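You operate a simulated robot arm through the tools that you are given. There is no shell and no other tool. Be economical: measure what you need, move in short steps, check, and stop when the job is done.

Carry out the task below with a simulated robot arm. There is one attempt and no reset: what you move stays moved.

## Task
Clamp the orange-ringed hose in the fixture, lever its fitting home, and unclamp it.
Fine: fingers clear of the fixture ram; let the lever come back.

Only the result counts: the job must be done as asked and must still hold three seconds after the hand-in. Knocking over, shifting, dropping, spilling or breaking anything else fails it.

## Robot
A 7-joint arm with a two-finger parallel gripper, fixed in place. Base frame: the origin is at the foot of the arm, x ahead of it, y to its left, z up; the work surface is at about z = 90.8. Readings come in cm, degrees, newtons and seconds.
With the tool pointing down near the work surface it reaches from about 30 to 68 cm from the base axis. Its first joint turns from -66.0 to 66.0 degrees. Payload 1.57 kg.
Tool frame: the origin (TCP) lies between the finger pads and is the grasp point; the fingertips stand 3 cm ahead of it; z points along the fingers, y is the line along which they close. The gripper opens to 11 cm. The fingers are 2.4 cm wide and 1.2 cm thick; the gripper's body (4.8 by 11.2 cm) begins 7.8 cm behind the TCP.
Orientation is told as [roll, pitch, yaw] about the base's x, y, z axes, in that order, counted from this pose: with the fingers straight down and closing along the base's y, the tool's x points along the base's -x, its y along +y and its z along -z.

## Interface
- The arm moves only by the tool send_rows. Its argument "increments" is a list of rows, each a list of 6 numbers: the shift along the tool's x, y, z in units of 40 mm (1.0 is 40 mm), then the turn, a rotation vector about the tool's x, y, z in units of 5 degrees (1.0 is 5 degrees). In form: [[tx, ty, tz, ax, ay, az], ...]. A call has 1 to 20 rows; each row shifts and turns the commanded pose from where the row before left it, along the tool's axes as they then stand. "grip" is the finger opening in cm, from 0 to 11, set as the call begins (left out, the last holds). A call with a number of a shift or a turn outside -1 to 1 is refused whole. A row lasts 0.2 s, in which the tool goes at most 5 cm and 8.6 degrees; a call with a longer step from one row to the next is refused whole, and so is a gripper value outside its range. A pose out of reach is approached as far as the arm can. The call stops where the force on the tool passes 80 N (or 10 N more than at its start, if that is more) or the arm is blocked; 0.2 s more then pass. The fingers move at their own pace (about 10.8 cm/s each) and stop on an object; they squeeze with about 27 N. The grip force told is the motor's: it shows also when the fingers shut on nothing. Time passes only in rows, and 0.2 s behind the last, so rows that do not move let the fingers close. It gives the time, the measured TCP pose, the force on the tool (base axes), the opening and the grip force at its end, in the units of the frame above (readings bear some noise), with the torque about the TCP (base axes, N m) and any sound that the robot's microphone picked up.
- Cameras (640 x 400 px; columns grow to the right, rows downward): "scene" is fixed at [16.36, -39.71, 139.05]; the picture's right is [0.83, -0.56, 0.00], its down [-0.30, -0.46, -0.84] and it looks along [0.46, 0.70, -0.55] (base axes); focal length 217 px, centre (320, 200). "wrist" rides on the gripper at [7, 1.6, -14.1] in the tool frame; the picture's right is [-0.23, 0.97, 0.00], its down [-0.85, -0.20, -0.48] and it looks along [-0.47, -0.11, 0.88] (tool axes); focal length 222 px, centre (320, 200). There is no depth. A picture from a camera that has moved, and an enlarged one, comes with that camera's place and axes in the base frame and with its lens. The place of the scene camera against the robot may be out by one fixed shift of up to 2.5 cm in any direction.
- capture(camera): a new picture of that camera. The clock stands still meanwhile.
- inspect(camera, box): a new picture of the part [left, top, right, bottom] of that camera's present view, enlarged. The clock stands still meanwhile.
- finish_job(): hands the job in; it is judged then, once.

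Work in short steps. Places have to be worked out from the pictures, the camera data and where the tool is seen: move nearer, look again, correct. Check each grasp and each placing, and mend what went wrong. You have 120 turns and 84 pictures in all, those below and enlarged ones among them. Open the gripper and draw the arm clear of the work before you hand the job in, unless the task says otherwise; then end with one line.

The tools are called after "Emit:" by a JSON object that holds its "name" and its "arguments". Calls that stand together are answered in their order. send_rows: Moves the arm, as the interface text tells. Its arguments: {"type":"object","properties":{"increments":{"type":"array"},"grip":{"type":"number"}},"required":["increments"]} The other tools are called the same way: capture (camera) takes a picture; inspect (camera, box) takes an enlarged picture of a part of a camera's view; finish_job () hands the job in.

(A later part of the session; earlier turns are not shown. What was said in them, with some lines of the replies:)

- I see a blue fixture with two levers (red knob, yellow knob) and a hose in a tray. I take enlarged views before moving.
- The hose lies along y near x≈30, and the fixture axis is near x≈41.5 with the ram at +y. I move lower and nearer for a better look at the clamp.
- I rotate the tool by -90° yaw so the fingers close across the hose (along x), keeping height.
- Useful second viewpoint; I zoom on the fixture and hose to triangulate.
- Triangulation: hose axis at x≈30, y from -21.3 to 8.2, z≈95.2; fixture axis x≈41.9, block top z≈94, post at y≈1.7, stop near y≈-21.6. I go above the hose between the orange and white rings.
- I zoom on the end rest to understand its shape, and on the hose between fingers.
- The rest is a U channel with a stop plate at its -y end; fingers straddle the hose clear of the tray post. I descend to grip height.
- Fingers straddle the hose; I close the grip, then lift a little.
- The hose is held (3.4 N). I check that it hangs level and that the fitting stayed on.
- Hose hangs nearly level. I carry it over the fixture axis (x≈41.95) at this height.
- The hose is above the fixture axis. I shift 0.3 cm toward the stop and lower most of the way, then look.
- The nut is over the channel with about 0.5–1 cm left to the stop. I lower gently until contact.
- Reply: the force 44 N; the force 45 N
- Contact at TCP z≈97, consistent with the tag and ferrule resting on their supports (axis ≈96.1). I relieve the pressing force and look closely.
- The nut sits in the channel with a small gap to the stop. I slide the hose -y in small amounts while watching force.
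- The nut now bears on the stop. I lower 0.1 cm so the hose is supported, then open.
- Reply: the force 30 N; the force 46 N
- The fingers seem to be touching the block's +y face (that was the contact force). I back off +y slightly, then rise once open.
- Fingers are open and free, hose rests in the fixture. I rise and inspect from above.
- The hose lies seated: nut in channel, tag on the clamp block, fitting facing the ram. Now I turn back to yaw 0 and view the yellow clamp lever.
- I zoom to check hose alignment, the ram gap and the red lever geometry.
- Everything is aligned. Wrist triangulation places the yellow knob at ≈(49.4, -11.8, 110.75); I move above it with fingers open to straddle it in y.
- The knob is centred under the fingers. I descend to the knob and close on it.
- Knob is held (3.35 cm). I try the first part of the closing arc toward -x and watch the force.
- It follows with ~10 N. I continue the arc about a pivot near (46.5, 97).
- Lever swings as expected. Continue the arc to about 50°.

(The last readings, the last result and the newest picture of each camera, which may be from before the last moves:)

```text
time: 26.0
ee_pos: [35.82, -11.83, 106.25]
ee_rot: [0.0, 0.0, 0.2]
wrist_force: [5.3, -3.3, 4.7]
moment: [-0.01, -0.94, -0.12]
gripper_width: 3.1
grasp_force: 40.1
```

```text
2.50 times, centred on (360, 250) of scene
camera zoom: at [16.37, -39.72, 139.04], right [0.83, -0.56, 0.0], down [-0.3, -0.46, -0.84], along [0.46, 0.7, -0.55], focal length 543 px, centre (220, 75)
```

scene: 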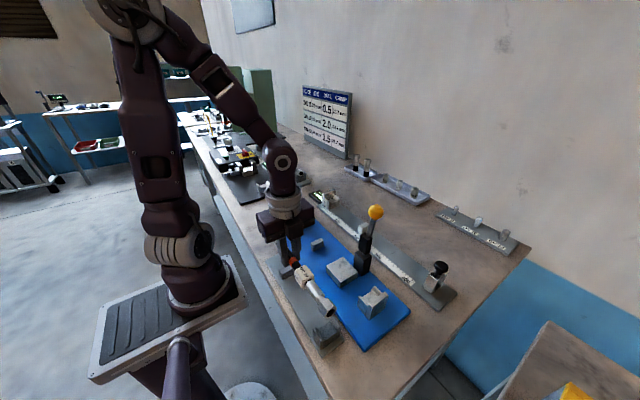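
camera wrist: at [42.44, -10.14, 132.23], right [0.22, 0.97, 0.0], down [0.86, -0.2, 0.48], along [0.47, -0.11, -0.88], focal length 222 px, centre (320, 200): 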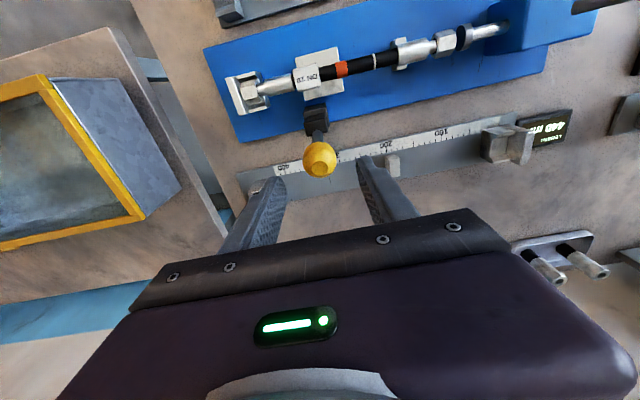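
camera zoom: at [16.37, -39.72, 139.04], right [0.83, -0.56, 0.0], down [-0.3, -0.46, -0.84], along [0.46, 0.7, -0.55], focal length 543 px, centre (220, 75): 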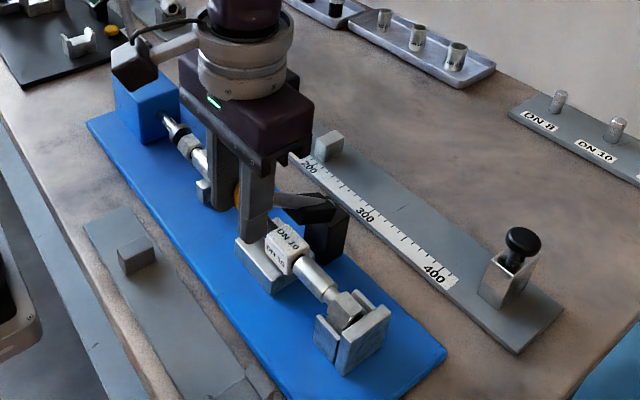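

Good; continue downward with smaller portions, watching for the clamp contact.

Emit:
{"name": "send_rows", "arguments": {"increments": [[0.22, 0, 0.295, 0, 0, 0], [0.19, 0, 0.315, 0, 0, 0], [0.155, 0, 0.335, 0, 0, 0]]}}

Emit:
{"name": "inspect", "arguments": {"camera": "scene", "box": [280, 190, 400, 310]}}

```text
time: 26.8
ee_pos: [32.86, -11.79, 102.41]
ee_rot: [0.3, 0.8, 0.1]
wrist_force: [-45.6, -8.1, 13.7]
moment: [0.19, -0.27, -0.07]
gripper_width: 0.01
grasp_force: 21.2
```

```text
3.33 times, centred on (340, 250) of scene
camera zoom: at [16.21, -39.73, 139.06], right [0.83, -0.56, 0.0], down [-0.3, -0.46, -0.84], along [0.47, 0.7, -0.55], focal length 724 px, centre (253, 33)
```

zoom: 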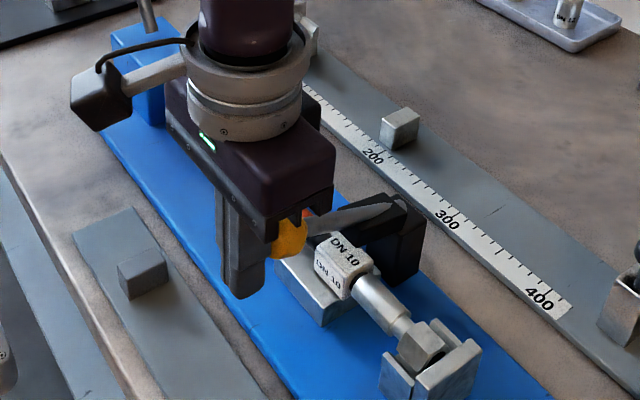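

The knob slipped out; the lever stays near 65° down. I move clear to -x and up, then will press the knob down from above with closed fingers.

Emit:
{"name": "send_rows", "arguments": {"increments": [[0.3, 0, 0, 0, 0, 0], [0.1, 0, -0.5, 0, 0, 0], [0, 0, -0.9, 0, 0, 0], [0, 0, -0.9, 0, 0, 0], [0, 0, -0.9, 0, 0, 0]], "grip": 0}}

Emit:
{"name": "capture", "arguments": {"camera": "wrist"}}

Emit:
{"name": "inspect", "arguments": {"camera": "scene", "box": [280, 190, 420, 330]}}

```text
time: 28.0
ee_pos: [31.83, -11.72, 115.35]
ee_rot: [0.0, 0.0, 0.2]
wrist_force: [-0.4, -0.5, 0.1]
moment: [-0.05, -0.02, -0.01]
gripper_width: 0.01
grasp_force: 21.4
```

```text
37 pictures are left
camera wrist: at [24.85, -10.14, 129.35], right [0.22, 0.97, 0.0], down [0.86, -0.2, 0.48], along [0.47, -0.11, -0.88], focal length 222 px, centre (320, 200)
```

wrist: 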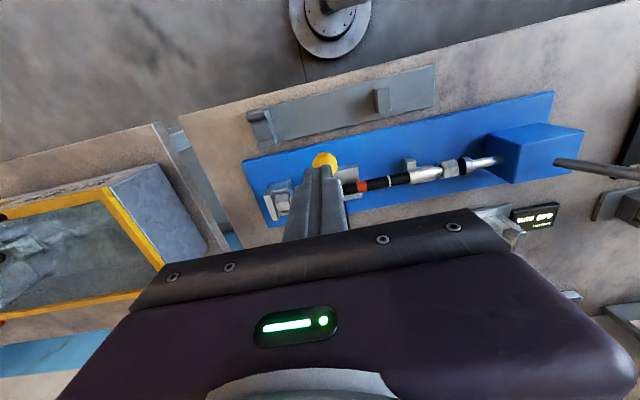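

```text
2.86 times, centred on (350, 260) of scene
camera zoom: at [16.36, -39.71, 139.05], right [0.83, -0.56, 0.0], down [-0.3, -0.46, -0.84], along [0.46, 0.7, -0.55], focal length 621 px, centre (234, 29)
```

zoom: 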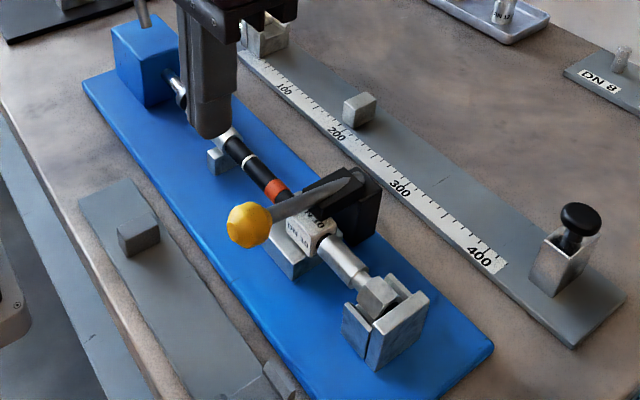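

The lever now looks nearly horizontal, knob ≈(34.4, -11.7, 99.5). I zoom to check whether the black jaw bears on the tag.

Emit:
{"name": "inspect", "arguments": {"camera": "scene", "box": [325, 220, 385, 280]}}

Emit:
{"name": "inspect", "arguments": {"camera": "wrist", "box": [250, 130, 410, 230]}}

```text
6.67 times, centred on (355, 250) of scene
camera zoom: at [16.36, -39.71, 139.05], right [0.83, -0.56, 0.0], down [-0.3, -0.46, -0.84], along [0.46, 0.7, -0.55], focal length 1448 px, centre (87, -133)
```

zoom: 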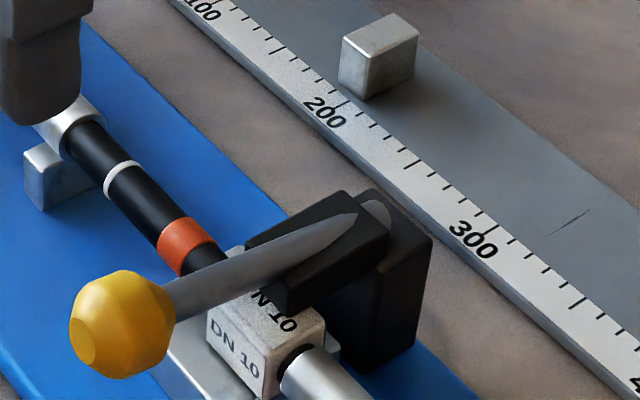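

```text
4.00 times, centred on (330, 180) of wrist
camera zoom: at [24.85, -10.14, 129.35], right [0.22, 0.97, 0.0], down [0.86, -0.2, 0.48], along [0.47, -0.11, -0.88], focal length 888 px, centre (280, 280)
```

zoom: 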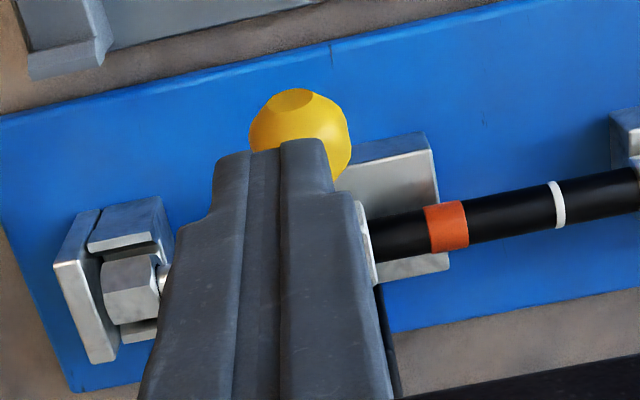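

The black jaw lies on the tag. To be sure it is fully closed, I press the knob down gently from above.

Emit:
{"name": "send_rows", "arguments": {"increments": [[-0.34, 0, 0.6, 0, 0, 0], [-0.34, 0, 0.8, 0, 0, 0], [0, 0, 0.8, 0, 0, 0], [0, 0, 0.25, 0, 0, 0]]}}

Emit:
{"name": "send_rows", "arguments": {"increments": [[0, 0, 0.15, 0, 0, 0], [0, 0, 0.15, 0, 0, 0], [0, 0, 0.1, 0, 0, 0]]}}

```text
time: 29.0
ee_pos: [34.69, -11.89, 105.31]
ee_rot: [0.1, 0.0, 0.4]
wrist_force: [0.0, 0.2, -1.0]
moment: [0.0, 0.0, 0.0]
gripper_width: 0.0
grasp_force: 21.6
```

```text
time: 29.6
ee_pos: [34.56, -11.8, 104.72]
ee_rot: [-0.1, -0.3, 0.3]
wrist_force: [-14.2, 10.2, 60.8]
moment: [0.32, 0.47, -0.28]
gripper_width: 0.02
grasp_force: 21.0
stopped in row 2: the force on the tool passed its limit at 95 N (the readings are from after the stop); the commanded pose is now the measured one
```

The knob is hard against its end (95 N stop): the clamp is closed. I retreat upward and turn to the red lever.

Emit:
{"name": "send_rows", "arguments": {"increments": [[0, 0, -0.5, 0, 0, 0], [0, 0, -0.9, 0, 0, 0], [0, 0, -0.9, 0, 0, 0], [0, 0, -0.9, 0, 0, 0], [0, 0, -0.9, 0, 0, 0], [0, 0, -0.5, 0, 0, 0]]}}

Emit:
{"name": "inspect", "arguments": {"camera": "scene", "box": [230, 110, 390, 270]}}

Emit:
{"name": "capture", "arguments": {"camera": "wrist"}}

```text
time: 31.0
ee_pos: [34.61, -11.91, 123.14]
ee_rot: [-0.1, -0.2, 0.3]
wrist_force: [-0.6, -0.6, -0.1]
moment: [0.0, -0.01, -0.01]
gripper_width: 0.0
grasp_force: 21.4
```

```text
2.50 times, centred on (310, 190) of scene
camera zoom: at [16.36, -39.71, 139.05], right [0.83, -0.56, 0.0], down [-0.3, -0.46, -0.84], along [0.46, 0.7, -0.55], focal length 543 px, centre (345, 225)
```

zoom: 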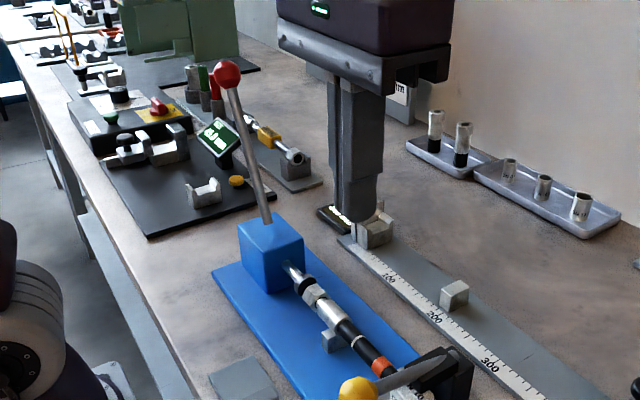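

```text
32 pictures are left
camera wrist: at [27.52, -10.28, 137.26], right [0.22, 0.97, 0.0], down [0.85, -0.19, 0.48], along [0.47, -0.11, -0.88], focal length 222 px, centre (320, 200)
```

wrist: 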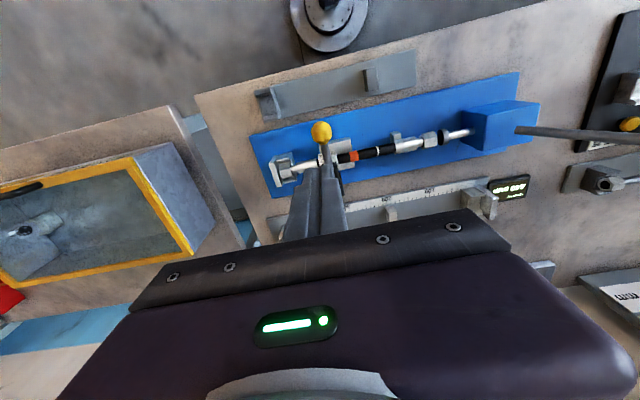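

I move to a vantage from which the wrist camera sees the red lever and knob.

Emit:
{"name": "send_rows", "arguments": {"increments": [[-0.15, 0.8, -0.35, 0, 0, -0.06], [-0.15, 0.85, -0.35, 0, 0, 0], [-0.15, 0.85, -0.35, 0, 0, 0], [-0.15, 0.85, -0.35, 0, 0, 0], [-0.15, 0.85, -0.35, 0, 0, 0], [-0.1, 0.78, 0, 0, 0, 0], [0, 0, 0, 0, 0, 0]], "grip": 5.5}}

Emit:
{"name": "capture", "arguments": {"camera": "wrist"}}

```text
time: 32.6
ee_pos: [37.95, 8.04, 129.97]
ee_rot: [-0.2, -0.2, 0.6]
wrist_force: [-0.3, 0.2, 0.2]
moment: [0.02, -0.01, 0.0]
gripper_width: 5.51
grasp_force: 0.0
```

```text
31 pictures are left
camera wrist: at [30.77, 9.75, 144.11], right [0.22, 0.98, 0.0], down [0.86, -0.19, 0.48], along [0.47, -0.11, -0.88], focal length 222 px, centre (320, 200)
```

wrist: 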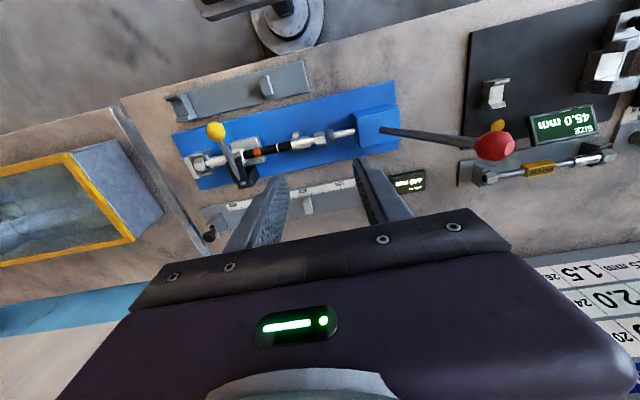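

Knob at ≈(42, 28.1, 118.4), lever base at y≈19.9, leaning +y. I move above it and re-check.

Emit:
{"name": "send_rows", "arguments": {"increments": [[-0.17, 0.84, 0, 0, 0, 0.12], [-0.17, 0.84, 0, 0, 0, 0], [-0.17, 0.84, 0, 0, 0, 0], [-0.17, 0.84, 0, 0, 0, 0], [-0.17, 0.84, 0, 0, 0, 0], [-0.16, 0.83, 0.3, 0, 0, 0], [0, 0, 0.3, 0, 0, 0]]}}

Emit:
{"name": "capture", "arguments": {"camera": "wrist"}}

```text
time: 34.2
ee_pos: [41.39, 25.99, 128.25]
ee_rot: [0.0, -0.2, -0.1]
wrist_force: [-0.4, -0.9, 0.2]
moment: [-0.02, -0.01, -0.01]
gripper_width: 5.51
grasp_force: 0.0
out of reach, approached as far as the arm can: row 6
```

```text
30 pictures are left
camera wrist: at [34.31, 27.66, 142.36], right [0.23, 0.97, 0.0], down [0.85, -0.2, 0.48], along [0.47, -0.11, -0.88], focal length 222 px, centre (320, 200)
```

wrist: 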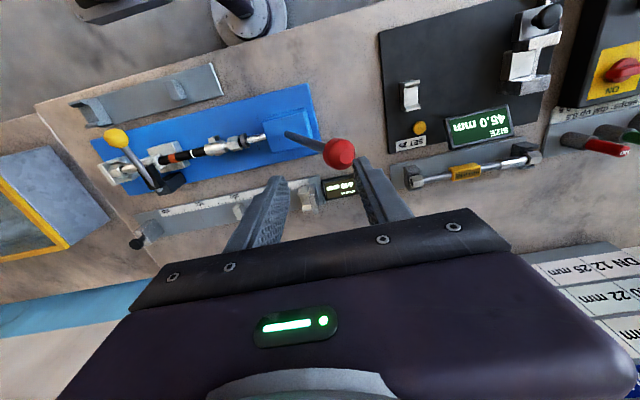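

Knob confirmed at (42, 28, 118.4). I shift over it while lowering so that the fingers straddle it in y.

Emit:
{"name": "send_rows", "arguments": {"increments": [[-0.1, 0.25, 0.5, 0, 0, 0], [-0.05, 0.27, 0.1, 0, 0, 0], [0, 0, 0, 0, 0, 0]]}}

Emit:
{"name": "capture", "arguments": {"camera": "wrist"}}

```text
time: 35.0
ee_pos: [41.92, 28.14, 125.86]
ee_rot: [-0.2, -0.3, 0.1]
wrist_force: [-0.3, -0.5, -0.3]
moment: [0.0, 0.0, 0.01]
gripper_width: 5.51
grasp_force: 0.1
```

```text
29 pictures are left
camera wrist: at [34.93, 29.76, 139.97], right [0.23, 0.97, 0.0], down [0.85, -0.2, 0.48], along [0.47, -0.11, -0.88], focal length 222 px, centre (320, 200)
```

wrist: 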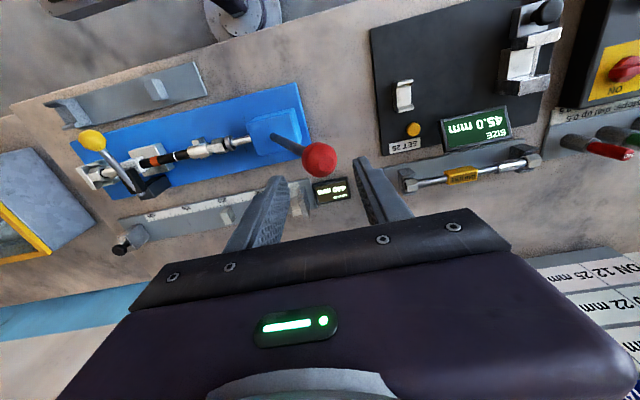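

Centred. Descend so the knob sits between the fingers.

Emit:
{"name": "send_rows", "arguments": {"increments": [[0, 0, 0.6, 0, 0, 0], [0, 0, 0.6, 0, 0, 0], [0, 0, 0.5, 0, 0, 0], [0, 0, 0, 0, 0, 0]]}}

Emit:
{"name": "inspect", "arguments": {"camera": "scene", "box": [200, 80, 360, 240]}}

```text
time: 36.0
ee_pos: [42.05, 28.12, 118.99]
ee_rot: [-0.1, -0.2, 0.0]
wrist_force: [-0.6, -0.5, -0.1]
moment: [0.01, -0.02, 0.01]
gripper_width: 5.48
grasp_force: 0.0
```

```text
2.50 times, centred on (280, 160) of scene
camera zoom: at [16.36, -39.71, 139.05], right [0.83, -0.56, 0.0], down [-0.3, -0.46, -0.84], along [0.46, 0.7, -0.55], focal length 543 px, centre (420, 300)
```

zoom: 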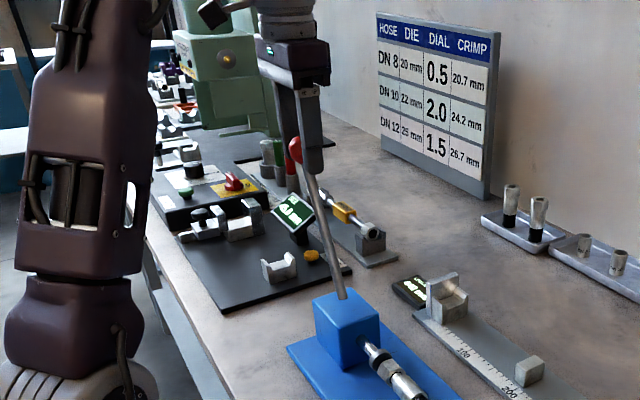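

The fingers straddle the knob. I push it toward -y along its arc, first ~14°.

Emit:
{"name": "send_rows", "arguments": {"increments": [[0, -0.4, -0.13, 0, 0, 0], [0, -0.45, -0.13, 0, 0, 0], [0, -0.45, -0.12, 0, 0, 0], [0, -0.45, -0.06, 0, 0, 0]]}}

Emit:
{"name": "inspect", "arguments": {"camera": "scene", "box": [220, 90, 380, 250]}}

```text
time: 37.0
ee_pos: [42.02, 21.06, 120.73]
ee_rot: [0.0, -0.2, -0.1]
wrist_force: [0.6, 4.9, 1.7]
moment: [0.06, 0.01, -0.02]
gripper_width: 5.9
grasp_force: 2.6
```

```text
2.50 times, centred on (300, 170) of scene
camera zoom: at [16.36, -39.7, 139.05], right [0.83, -0.56, 0.0], down [-0.3, -0.46, -0.84], along [0.46, 0.7, -0.55], focal length 543 px, centre (370, 275)
```

zoom: 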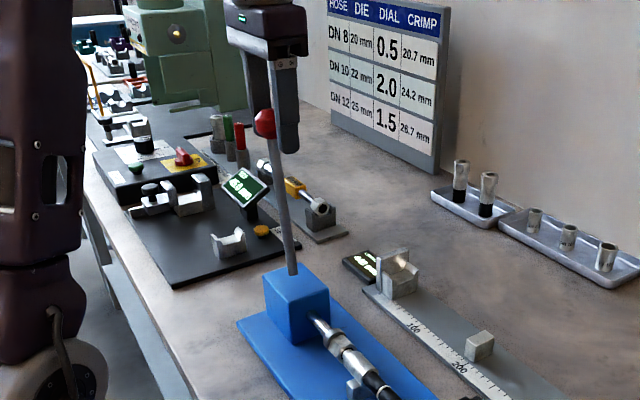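

Lever follows at 5 N. Continue past vertical.

Emit:
{"name": "send_rows", "arguments": {"increments": [[0, -0.45, -0.05, 0, 0, 0], [0, -0.45, -0.02, 0, 0, 0], [0, -0.45, 0.02, 0, 0, 0], [0, -0.45, 0.03, 0, 0, 0], [0, -0.38, 0.04, 0, 0, 0]]}}

Emit:
{"name": "inspect", "arguments": {"camera": "scene", "box": [230, 90, 410, 270]}}

```text
time: 38.2
ee_pos: [42.05, 12.36, 120.8]
ee_rot: [0.0, -0.2, 0.1]
wrist_force: [-0.8, 4.0, -1.8]
moment: [0.01, 0.01, 0.02]
gripper_width: 5.94
grasp_force: 2.3
```

```text
2.22 times, centred on (320, 180) of scene
camera zoom: at [16.36, -39.7, 139.05], right [0.83, -0.56, 0.0], down [-0.3, -0.46, -0.84], along [0.46, 0.7, -0.55], focal length 483 px, centre (320, 244)
```

zoom: 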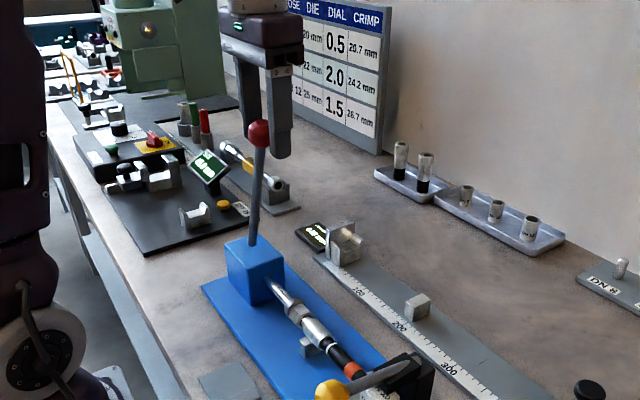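

Ram is advancing. I continue another ~15°.

Emit:
{"name": "send_rows", "arguments": {"increments": [[0, -0.42, 0.1, 0, 0, 0], [0, -0.42, 0.13, 0, 0, 0], [0, -0.42, 0.16, 0, 0, 0], [0, -0.3, 0.14, 0, 0, 0]]}}

Emit:
{"name": "inspect", "arguments": {"camera": "scene", "box": [270, 140, 410, 280]}}

```text
time: 39.2
ee_pos: [42.03, 6.17, 118.62]
ee_rot: [0.0, -0.2, 0.0]
wrist_force: [-1.9, 9.0, -1.8]
moment: [0.08, 0.04, 0.08]
gripper_width: 6.31
grasp_force: 4.6
```

```text
2.86 times, centred on (340, 210) of scene
camera zoom: at [16.36, -39.68, 139.06], right [0.83, -0.56, 0.0], down [-0.3, -0.46, -0.84], along [0.46, 0.7, -0.55], focal length 621 px, centre (263, 171)
```

zoom: 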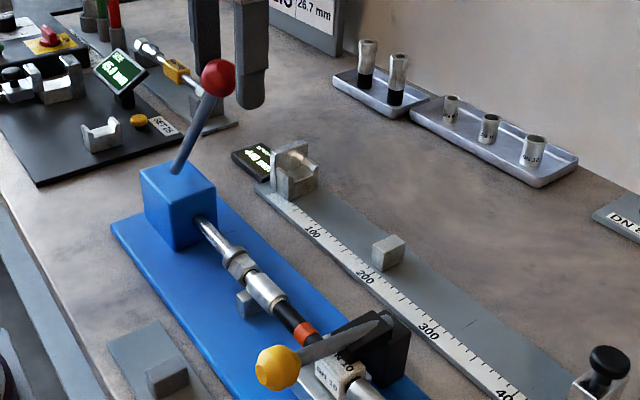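

The fitting is moving toward the white ring. I continue in smaller steps, watching force.

Emit:
{"name": "send_rows", "arguments": {"increments": [[0, -0.35, 0.17, 0, 0, 0], [0, -0.35, 0.2, 0, 0, 0], [0, -0.3, 0.2, 0, 0, 0]]}}

Emit:
{"name": "inspect", "arguments": {"camera": "scene", "box": [290, 150, 390, 270]}}

```text
time: 39.8
ee_pos: [42.17, 4.55, 117.78]
ee_rot: [1.1, -1.3, 0.8]
wrist_force: [-7.9, 33.1, 14.2]
moment: [1.53, 0.53, 0.54]
gripper_width: 8.37
grasp_force: 16.3
stopped in row 3: the force on the tool passed its limit at 127 N (the readings are from after the stop); the commanded pose is now the measured one
```

```text
3.33 times, centred on (340, 210) of scene
camera zoom: at [16.32, -39.6, 139.08], right [0.83, -0.56, 0.0], down [-0.3, -0.46, -0.84], along [0.46, 0.7, -0.55], focal length 724 px, centre (253, 167)
```

zoom: 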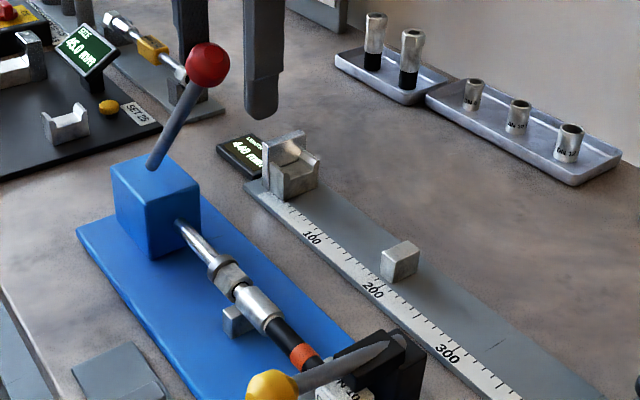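

A hard stop (127 N) and the white ring is no longer visible beyond the ferrule. I zoom on the fitting.

Emit:
{"name": "inspect", "arguments": {"camera": "scene", "box": [315, 210, 375, 270]}}

Emit:
{"name": "capture", "arguments": {"camera": "wrist"}}

```text
6.67 times, centred on (345, 240) of scene
camera zoom: at [16.32, -39.6, 139.08], right [0.83, -0.56, 0.0], down [-0.3, -0.46, -0.84], along [0.46, 0.7, -0.55], focal length 1448 px, centre (153, -67)
```

zoom: 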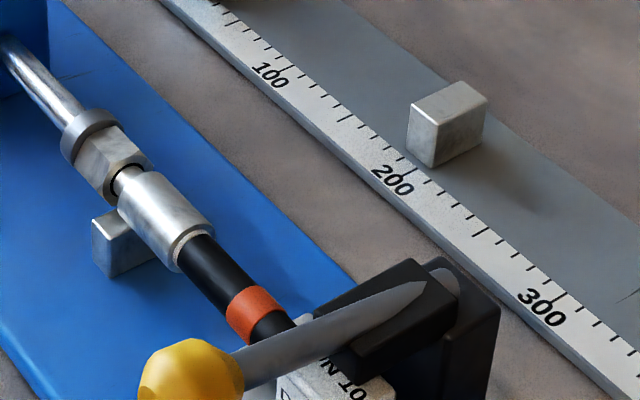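

```text
22 pictures are left
camera wrist: at [34.78, 5.82, 131.8], right [0.21, 0.98, 0.02], down [0.85, -0.2, 0.49], along [0.49, -0.08, -0.87], focal length 222 px, centre (320, 200)
```

wrist: 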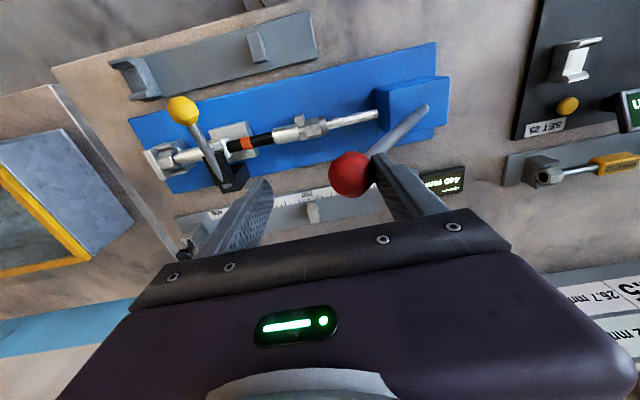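

I check the ferrule edge versus the white ring from the wrist camera.

Emit:
{"name": "inspect", "arguments": {"camera": "wrist", "box": [200, 100, 340, 180]}}

```text
4.57 times, centred on (270, 140) of wrist
camera zoom: at [34.78, 5.82, 131.8], right [0.21, 0.98, 0.02], down [0.85, -0.2, 0.49], along [0.49, -0.08, -0.87], focal length 1015 px, centre (549, 474)
```

zoom: 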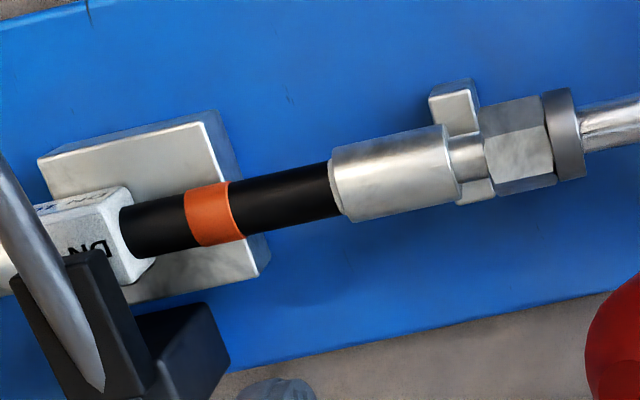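

The ferrule edge is right at the white ring. To make sure it's a hard stop rather than the finger drive yielding, I open fully (fingers on their mechanical limit) and push in small steps.

Emit:
{"name": "send_rows", "arguments": {"increments": [[0, -0.16, 0, 0, 0, 0], [0, -0.16, 0, 0, 0, 0]], "grip": 11}}

Emit:
{"name": "send_rows", "arguments": {"increments": [[0, -0.08, 0.03, 0, 0, 0], [0, 0, 0, 0, 0, 0]]}}

```text
time: 40.4
ee_pos: [42.12, 3.28, 117.73]
ee_rot: [1.2, -1.3, 0.5]
wrist_force: [3.1, 40.9, 10.3]
moment: [1.78, 0.03, -0.2]
gripper_width: 11.03
grasp_force: 0.0
```

```text
time: 41.0
ee_pos: [42.17, 3.07, 117.62]
ee_rot: [1.6, -1.4, 0.4]
wrist_force: [8.7, 61.0, 35.2]
moment: [3.68, 0.04, -0.45]
gripper_width: 11.02
grasp_force: 0.3
```

Firm stop at ~61 N. One check of the fitting, then I let the lever return.

Emit:
{"name": "inspect", "arguments": {"camera": "wrist", "box": [200, 90, 340, 170]}}

```text
4.57 times, centred on (270, 130) of wrist
camera zoom: at [34.86, 4.37, 131.66], right [0.22, 0.98, 0.03], down [0.85, -0.21, 0.49], along [0.49, -0.08, -0.87], focal length 1015 px, centre (549, 520)
```

zoom: 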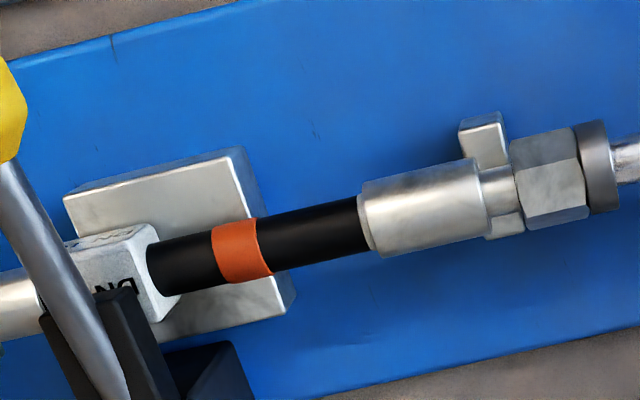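

No further travel: the fitting is home. Now I let the lever come back, narrowing the straddle and following its arc to +y.

Emit:
{"name": "send_rows", "arguments": {"increments": [[0, 0.1, -0.05, 0, 0, 0], [0, 0.15, 0, 0, 0, 0]]}}

Emit:
{"name": "send_rows", "arguments": {"increments": [[0, 0.35, -0.07, 0, 0, 0], [0, 0.35, -0.1, 0, 0, 0], [0, 0.42, -0.15, 0, 0, 0], [0, 0.42, -0.14, 0, 0, 0], [0, 0.42, -0.12, 0, 0, 0]], "grip": 6}}

Emit:
{"name": "capture", "arguments": {"camera": "wrist"}}

```text
time: 41.6
ee_pos: [42.2, 3.32, 117.78]
ee_rot: [0.5, -1.1, 0.1]
wrist_force: [7.1, 16.4, 24.5]
moment: [1.83, -0.21, -0.43]
gripper_width: 11.01
grasp_force: 0.1
```

```text
time: 42.8
ee_pos: [42.13, 11.23, 120.13]
ee_rot: [0.5, -1.0, 0.4]
wrist_force: [-0.5, 1.3, 0.7]
moment: [0.04, 0.01, -0.01]
gripper_width: 6.11
grasp_force: 0.4
```

```text
19 pictures are left
camera wrist: at [34.78, 12.67, 134.21], right [0.22, 0.98, 0.02], down [0.85, -0.2, 0.49], along [0.48, -0.1, -0.87], focal length 222 px, centre (320, 200)
```

wrist: 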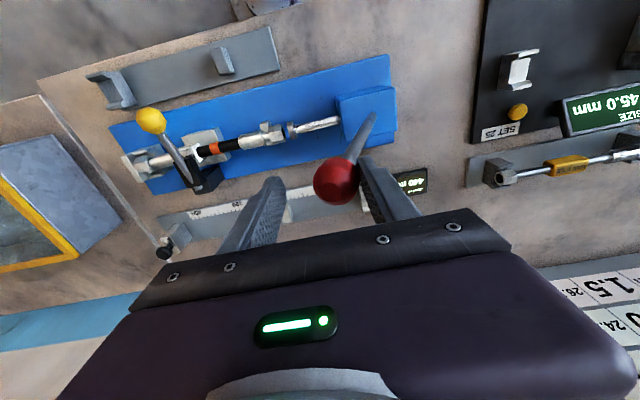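

The lever springs back with the finger and the ram leaves the nut. I follow it to its rest position.

Emit:
{"name": "send_rows", "arguments": {"increments": [[0, 0.42, -0.1, 0, 0, 0], [0, 0.42, -0.09, 0, 0, 0], [0, 0.42, -0.06, 0, 0, 0], [0, 0.42, -0.03, 0, 0, 0], [0, 0.42, 0, 0, 0, 0], [0, 0.42, 0.05, 0, 0, 0], [0, 0.42, 0.09, 0, 0, 0], [0, 0.42, 0.12, 0, 0, 0], [0, 0.42, 0.15, 0, 0, 0], [0, 0.4, 0.15, 0, 0, 0], [0, 0, 0, 0, 0, 0]]}}

Emit:
{"name": "capture", "arguments": {"camera": "wrist"}}

```text
time: 45.2
ee_pos: [42.01, 28.09, 119.24]
ee_rot: [0.8, -1.1, 0.4]
wrist_force: [0.1, 1.5, 0.4]
moment: [-0.03, -0.02, 0.02]
gripper_width: 5.99
grasp_force: 0.0
```

```text
18 pictures are left
camera wrist: at [34.7, 29.45, 133.32], right [0.22, 0.98, 0.02], down [0.85, -0.2, 0.49], along [0.48, -0.1, -0.87], focal length 222 px, centre (320, 200)
```

wrist: 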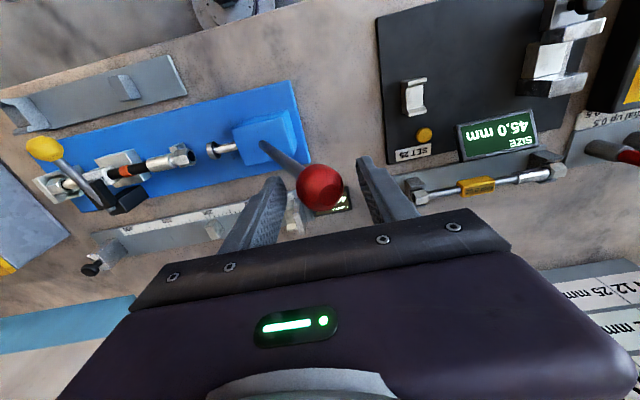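

Lever is back at rest and free between the fingers; ram retracted. I rise clear, then travel to above the yellow knob.

Emit:
{"name": "send_rows", "arguments": {"increments": [[0, 0, -0.6, 0, 0, 0], [0, 0, -0.6, 0, 0, 0], [0, 0, -0.4, 0.16, 0.22, 0.08], [0.1, -0.5, 0, 0, 0, 0], [0.15, -0.9, 0, 0, 0, 0], [0.15, -0.9, 0, 0, 0, 0], [0.15, -0.9, 0, 0, 0, 0], [0.15, -0.9, 0, 0, 0, 0], [0.15, -0.9, 0, 0, 0, 0], [0.15, -0.9, 0, 0, 0, 0], [0.15, -0.9, 0, 0, 0, 0], [0.15, -0.9, 0, 0, 0, 0], [0.15, -0.9, 0, 0, 0, 0], [0.15, -0.9, 0, 0, 0, 0], [0.15, -0.47, 0, 0, 0, 0], [0, 0, 0.4, 0, 0, 0], [0, 0, 0.6, 0, 0, 0], [0, 0, 0, 0, 0, 0]]}}

Emit:
{"name": "capture", "arguments": {"camera": "wrist"}}

```text
time: 49.0
ee_pos: [34.84, -11.96, 121.6]
ee_rot: [-0.2, 0.0, -0.1]
wrist_force: [-0.1, -0.7, -0.4]
moment: [-0.02, -0.01, -0.02]
gripper_width: 6.0
grasp_force: 0.2
```

```text
17 pictures are left
camera wrist: at [27.86, -10.28, 135.79], right [0.23, 0.97, 0.0], down [0.85, -0.2, 0.48], along [0.47, -0.11, -0.88], focal length 222 px, centre (320, 200)
```

wrist: 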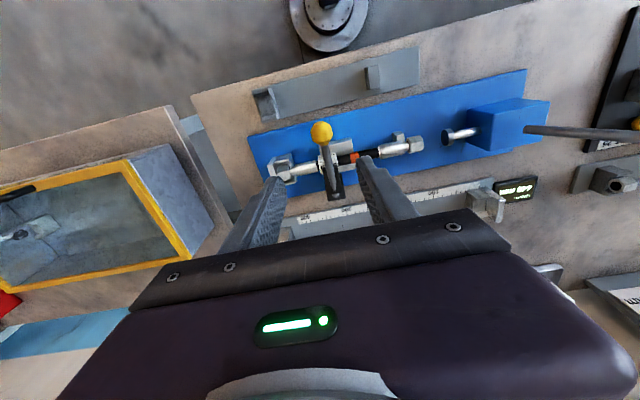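

Knob confirmed at ≈(35.1, -11.8, 100.2). I descend around it and grip.

Emit:
{"name": "send_rows", "arguments": {"increments": [[-0.07, 0.03, 0.8, 0, 0, 0], [0, 0, 0.9, 0, 0, 0], [0, 0, 0.9, 0, 0, 0], [0, 0, 0.9, 0, 0, 0], [0, 0, 0.8, 0, 0, 0], [0, 0, 0.6, 0, 0, 0], [0, 0, 0.42, 0, 0, 0]]}}

Emit:
{"name": "send_rows", "arguments": {"increments": [[0, 0, 0, 0, 0, 0], [0, 0, 0, 0, 0, 0], [0, 0, 0, 0, 0, 0]], "grip": 0}}

Emit:
{"name": "inspect", "arguments": {"camera": "scene", "box": [290, 180, 410, 300]}}

```text
time: 50.6
ee_pos: [35.04, -11.82, 100.41]
ee_rot: [-0.1, 0.1, -0.1]
wrist_force: [0.1, 0.4, 0.7]
moment: [0.04, -0.01, 0.03]
gripper_width: 5.98
grasp_force: 0.1
```

```text
time: 51.4
ee_pos: [35.07, -11.69, 100.42]
ee_rot: [-0.1, 0.0, 0.0]
wrist_force: [-0.3, 2.3, -6.0]
moment: [0.04, 0.56, 0.01]
gripper_width: 3.32
grasp_force: 40.9
```

```text
3.33 times, centred on (350, 240) of scene
camera zoom: at [16.38, -39.71, 139.05], right [0.83, -0.56, 0.0], down [-0.3, -0.46, -0.84], along [0.46, 0.7, -0.55], focal length 724 px, centre (220, 67)
```

zoom: 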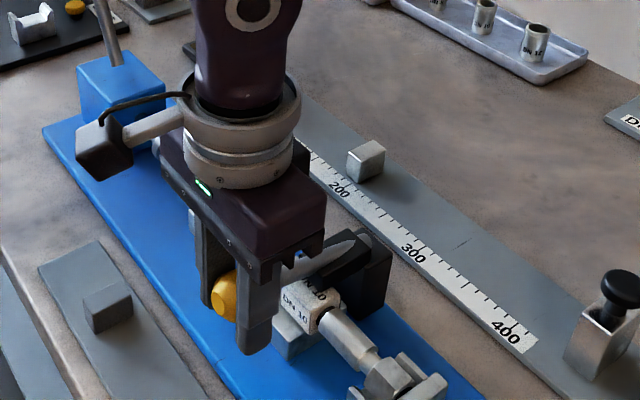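

Knob held. I lift it along the opening arc (pivot ≈(46.7, 99.3), r≈11.75), first to 35°.

Emit:
{"name": "send_rows", "arguments": {"increments": [[-0.03, 0, -0.28, 0, 0, 0], [-0.055, 0, -0.25, 0, 0, 0], [-0.08, 0, -0.245, 0, 0, 0], [-0.1, 0, -0.24, 0, 0, 0], [-0.12, 0, -0.225, 0, 0, 0], [-0.14, 0, -0.22, 0, 0, 0]]}}

Emit:
{"name": "inspect", "arguments": {"camera": "scene", "box": [290, 180, 410, 300]}}

```text
time: 52.8
ee_pos: [37.25, -11.94, 106.33]
ee_rot: [-0.1, 0.1, 0.0]
wrist_force: [1.2, 5.8, -14.3]
moment: [0.0, 1.24, 0.03]
gripper_width: 3.3
grasp_force: 40.9
```

```text
3.33 times, centred on (350, 240) of scene
camera zoom: at [16.39, -39.7, 139.05], right [0.83, -0.56, 0.0], down [-0.3, -0.46, -0.84], along [0.46, 0.7, -0.55], focal length 724 px, centre (220, 67)
```

zoom: 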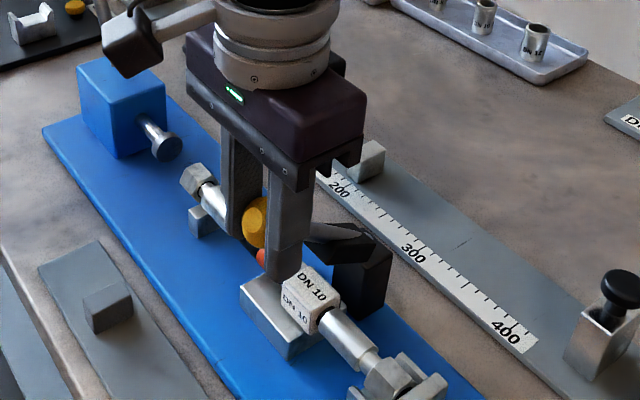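

The lever lifts off the tag. I continue the arc to the original open position.

Emit:
{"name": "send_rows", "arguments": {"increments": [[-0.258, 0, -0.318, 0, 0, 0], [-0.3, 0, -0.28, 0, 0, 0], [-0.335, 0, -0.235, 0, 0, 0], [-0.365, 0, -0.188, 0, 0, 0], [-0.388, 0, -0.133, 0, 0, 0], [-0.403, 0, -0.078, 0, 0, 0], [-0.408, 0, -0.023, 0, 0, 0], [-0.308, 0, 0.023, 0, 0, 0], [-0.28, 0, 0.05, 0, 0, 0]]}}

Emit:
{"name": "inspect", "arguments": {"camera": "scene", "box": [290, 160, 430, 300]}}

```text
time: 54.8
ee_pos: [49.37, -11.89, 111.14]
ee_rot: [-0.1, -0.1, -0.1]
wrist_force: [-12.6, 11.7, 9.6]
moment: [0.13, 0.9, 0.11]
gripper_width: 3.32
grasp_force: 41.3
```

```text
2.86 times, centred on (360, 230) of scene
camera zoom: at [16.31, -39.67, 139.07], right [0.83, -0.56, 0.0], down [-0.3, -0.46, -0.84], along [0.47, 0.7, -0.55], focal length 621 px, centre (206, 114)
```

zoom: 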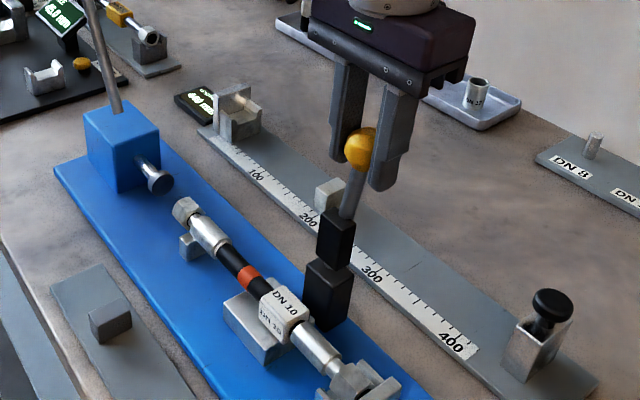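

Clamp is fully open. I release the knob, rise straight up and withdraw.

Emit:
{"name": "send_rows", "arguments": {"increments": [[0, 0, 0, 0, 0, 0], [0, 0, 0, 0, 0, 0], [0, 0, 0, 0, 0, 0], [0, 0, -0.4, 0, 0, 0], [0, 0, -0.9, 0, 0, 0], [0, 0, -0.9, 0, 0, 0], [0, 0, -0.9, 0, 0, 0], [0.6, 0, -0.6, 0, 0, 0], [0.8, 0, -0.4, 0, 0, 0], [0.8, 0, 0, 0, 0, 0], [0.8, 0, 0, 0, 0, 0], [0, 0, 0, 0, 0, 0]], "grip": 6.5}}

Emit:
{"name": "capture", "arguments": {"camera": "wrist"}}

Emit:
{"name": "inspect", "arguments": {"camera": "scene", "box": [240, 130, 430, 320]}}

Emit:
{"name": "inspect", "arguments": {"camera": "scene", "box": [310, 210, 410, 310]}}

```text
time: 57.4
ee_pos: [37.47, -11.97, 127.38]
ee_rot: [-0.1, 0.1, 0.0]
wrist_force: [0.8, 0.6, 0.4]
moment: [-0.02, -0.01, 0.0]
gripper_width: 6.49
grasp_force: 0.0
```

```text
13 pictures are left
camera wrist: at [30.43, -10.22, 141.58], right [0.23, 0.97, 0.0], down [0.85, -0.2, 0.48], along [0.47, -0.11, -0.88], focal length 222 px, centre (320, 200)
```

wrist: 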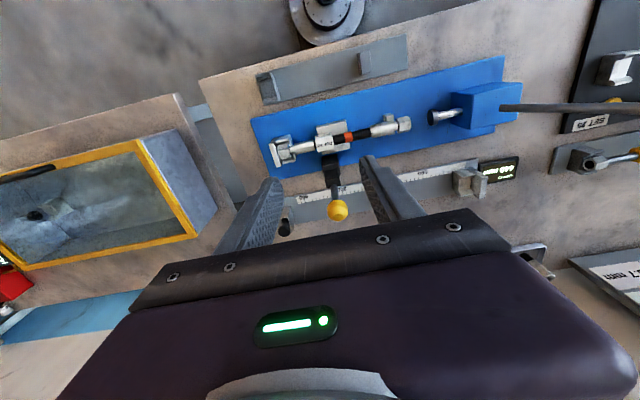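

```text
2.11 times, centred on (335, 225) of scene
camera zoom: at [16.36, -39.71, 139.05], right [0.83, -0.56, 0.0], down [-0.3, -0.46, -0.84], along [0.46, 0.7, -0.55], focal length 457 px, centre (288, 147)
```

zoom: 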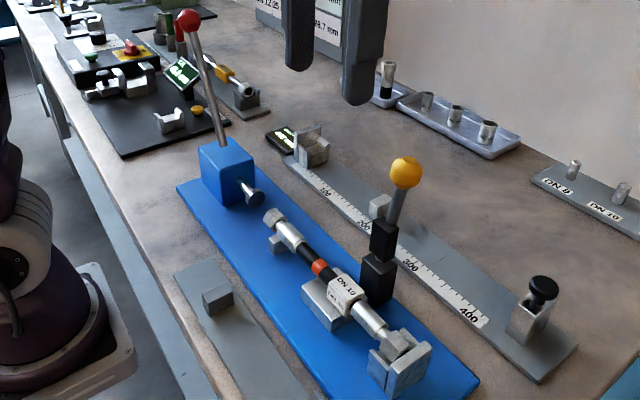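

```text
4.00 times, centred on (360, 260) of scene
camera zoom: at [16.36, -39.71, 139.05], right [0.83, -0.56, 0.0], down [-0.3, -0.46, -0.84], along [0.46, 0.7, -0.55], focal length 869 px, centre (160, -40)
```

zoom: 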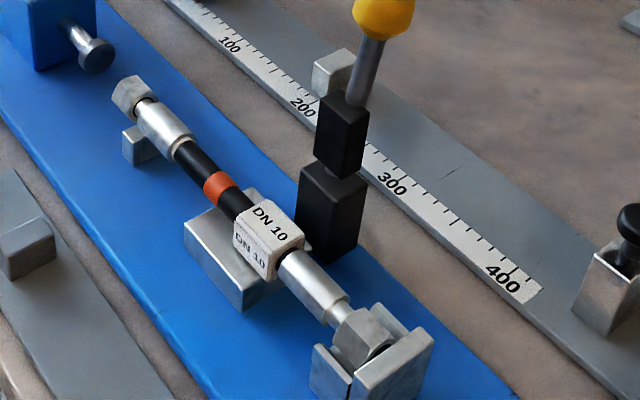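

I zoom once more on the ferrule edge before handing in.

Emit:
{"name": "inspect", "arguments": {"camera": "wrist", "box": [310, 100, 420, 160]}}

```text
5.82 times, centred on (365, 130) of wrist
camera zoom: at [30.43, -10.22, 141.58], right [0.23, 0.97, 0.0], down [0.85, -0.2, 0.48], along [0.47, -0.11, -0.88], focal length 1292 px, centre (58, 607)
```

zoom: 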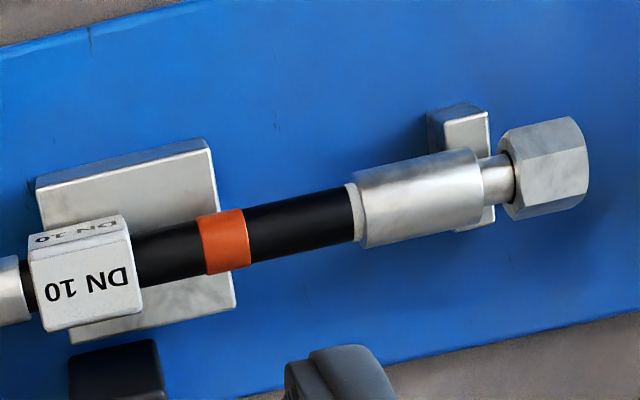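

The ferrule sits flush against the white depth ring. The clamp is open, the red lever is back and the arm is clear, so I hand in.

Emit:
{"name": "finish_job", "arguments": {}}

```text
The job is handed in.
```

The orange-ringed hose was clamped and its fitting levered home to the white depth ring. The lever came back, the hose was unclamped and left in the fixture, and the job is handed in.
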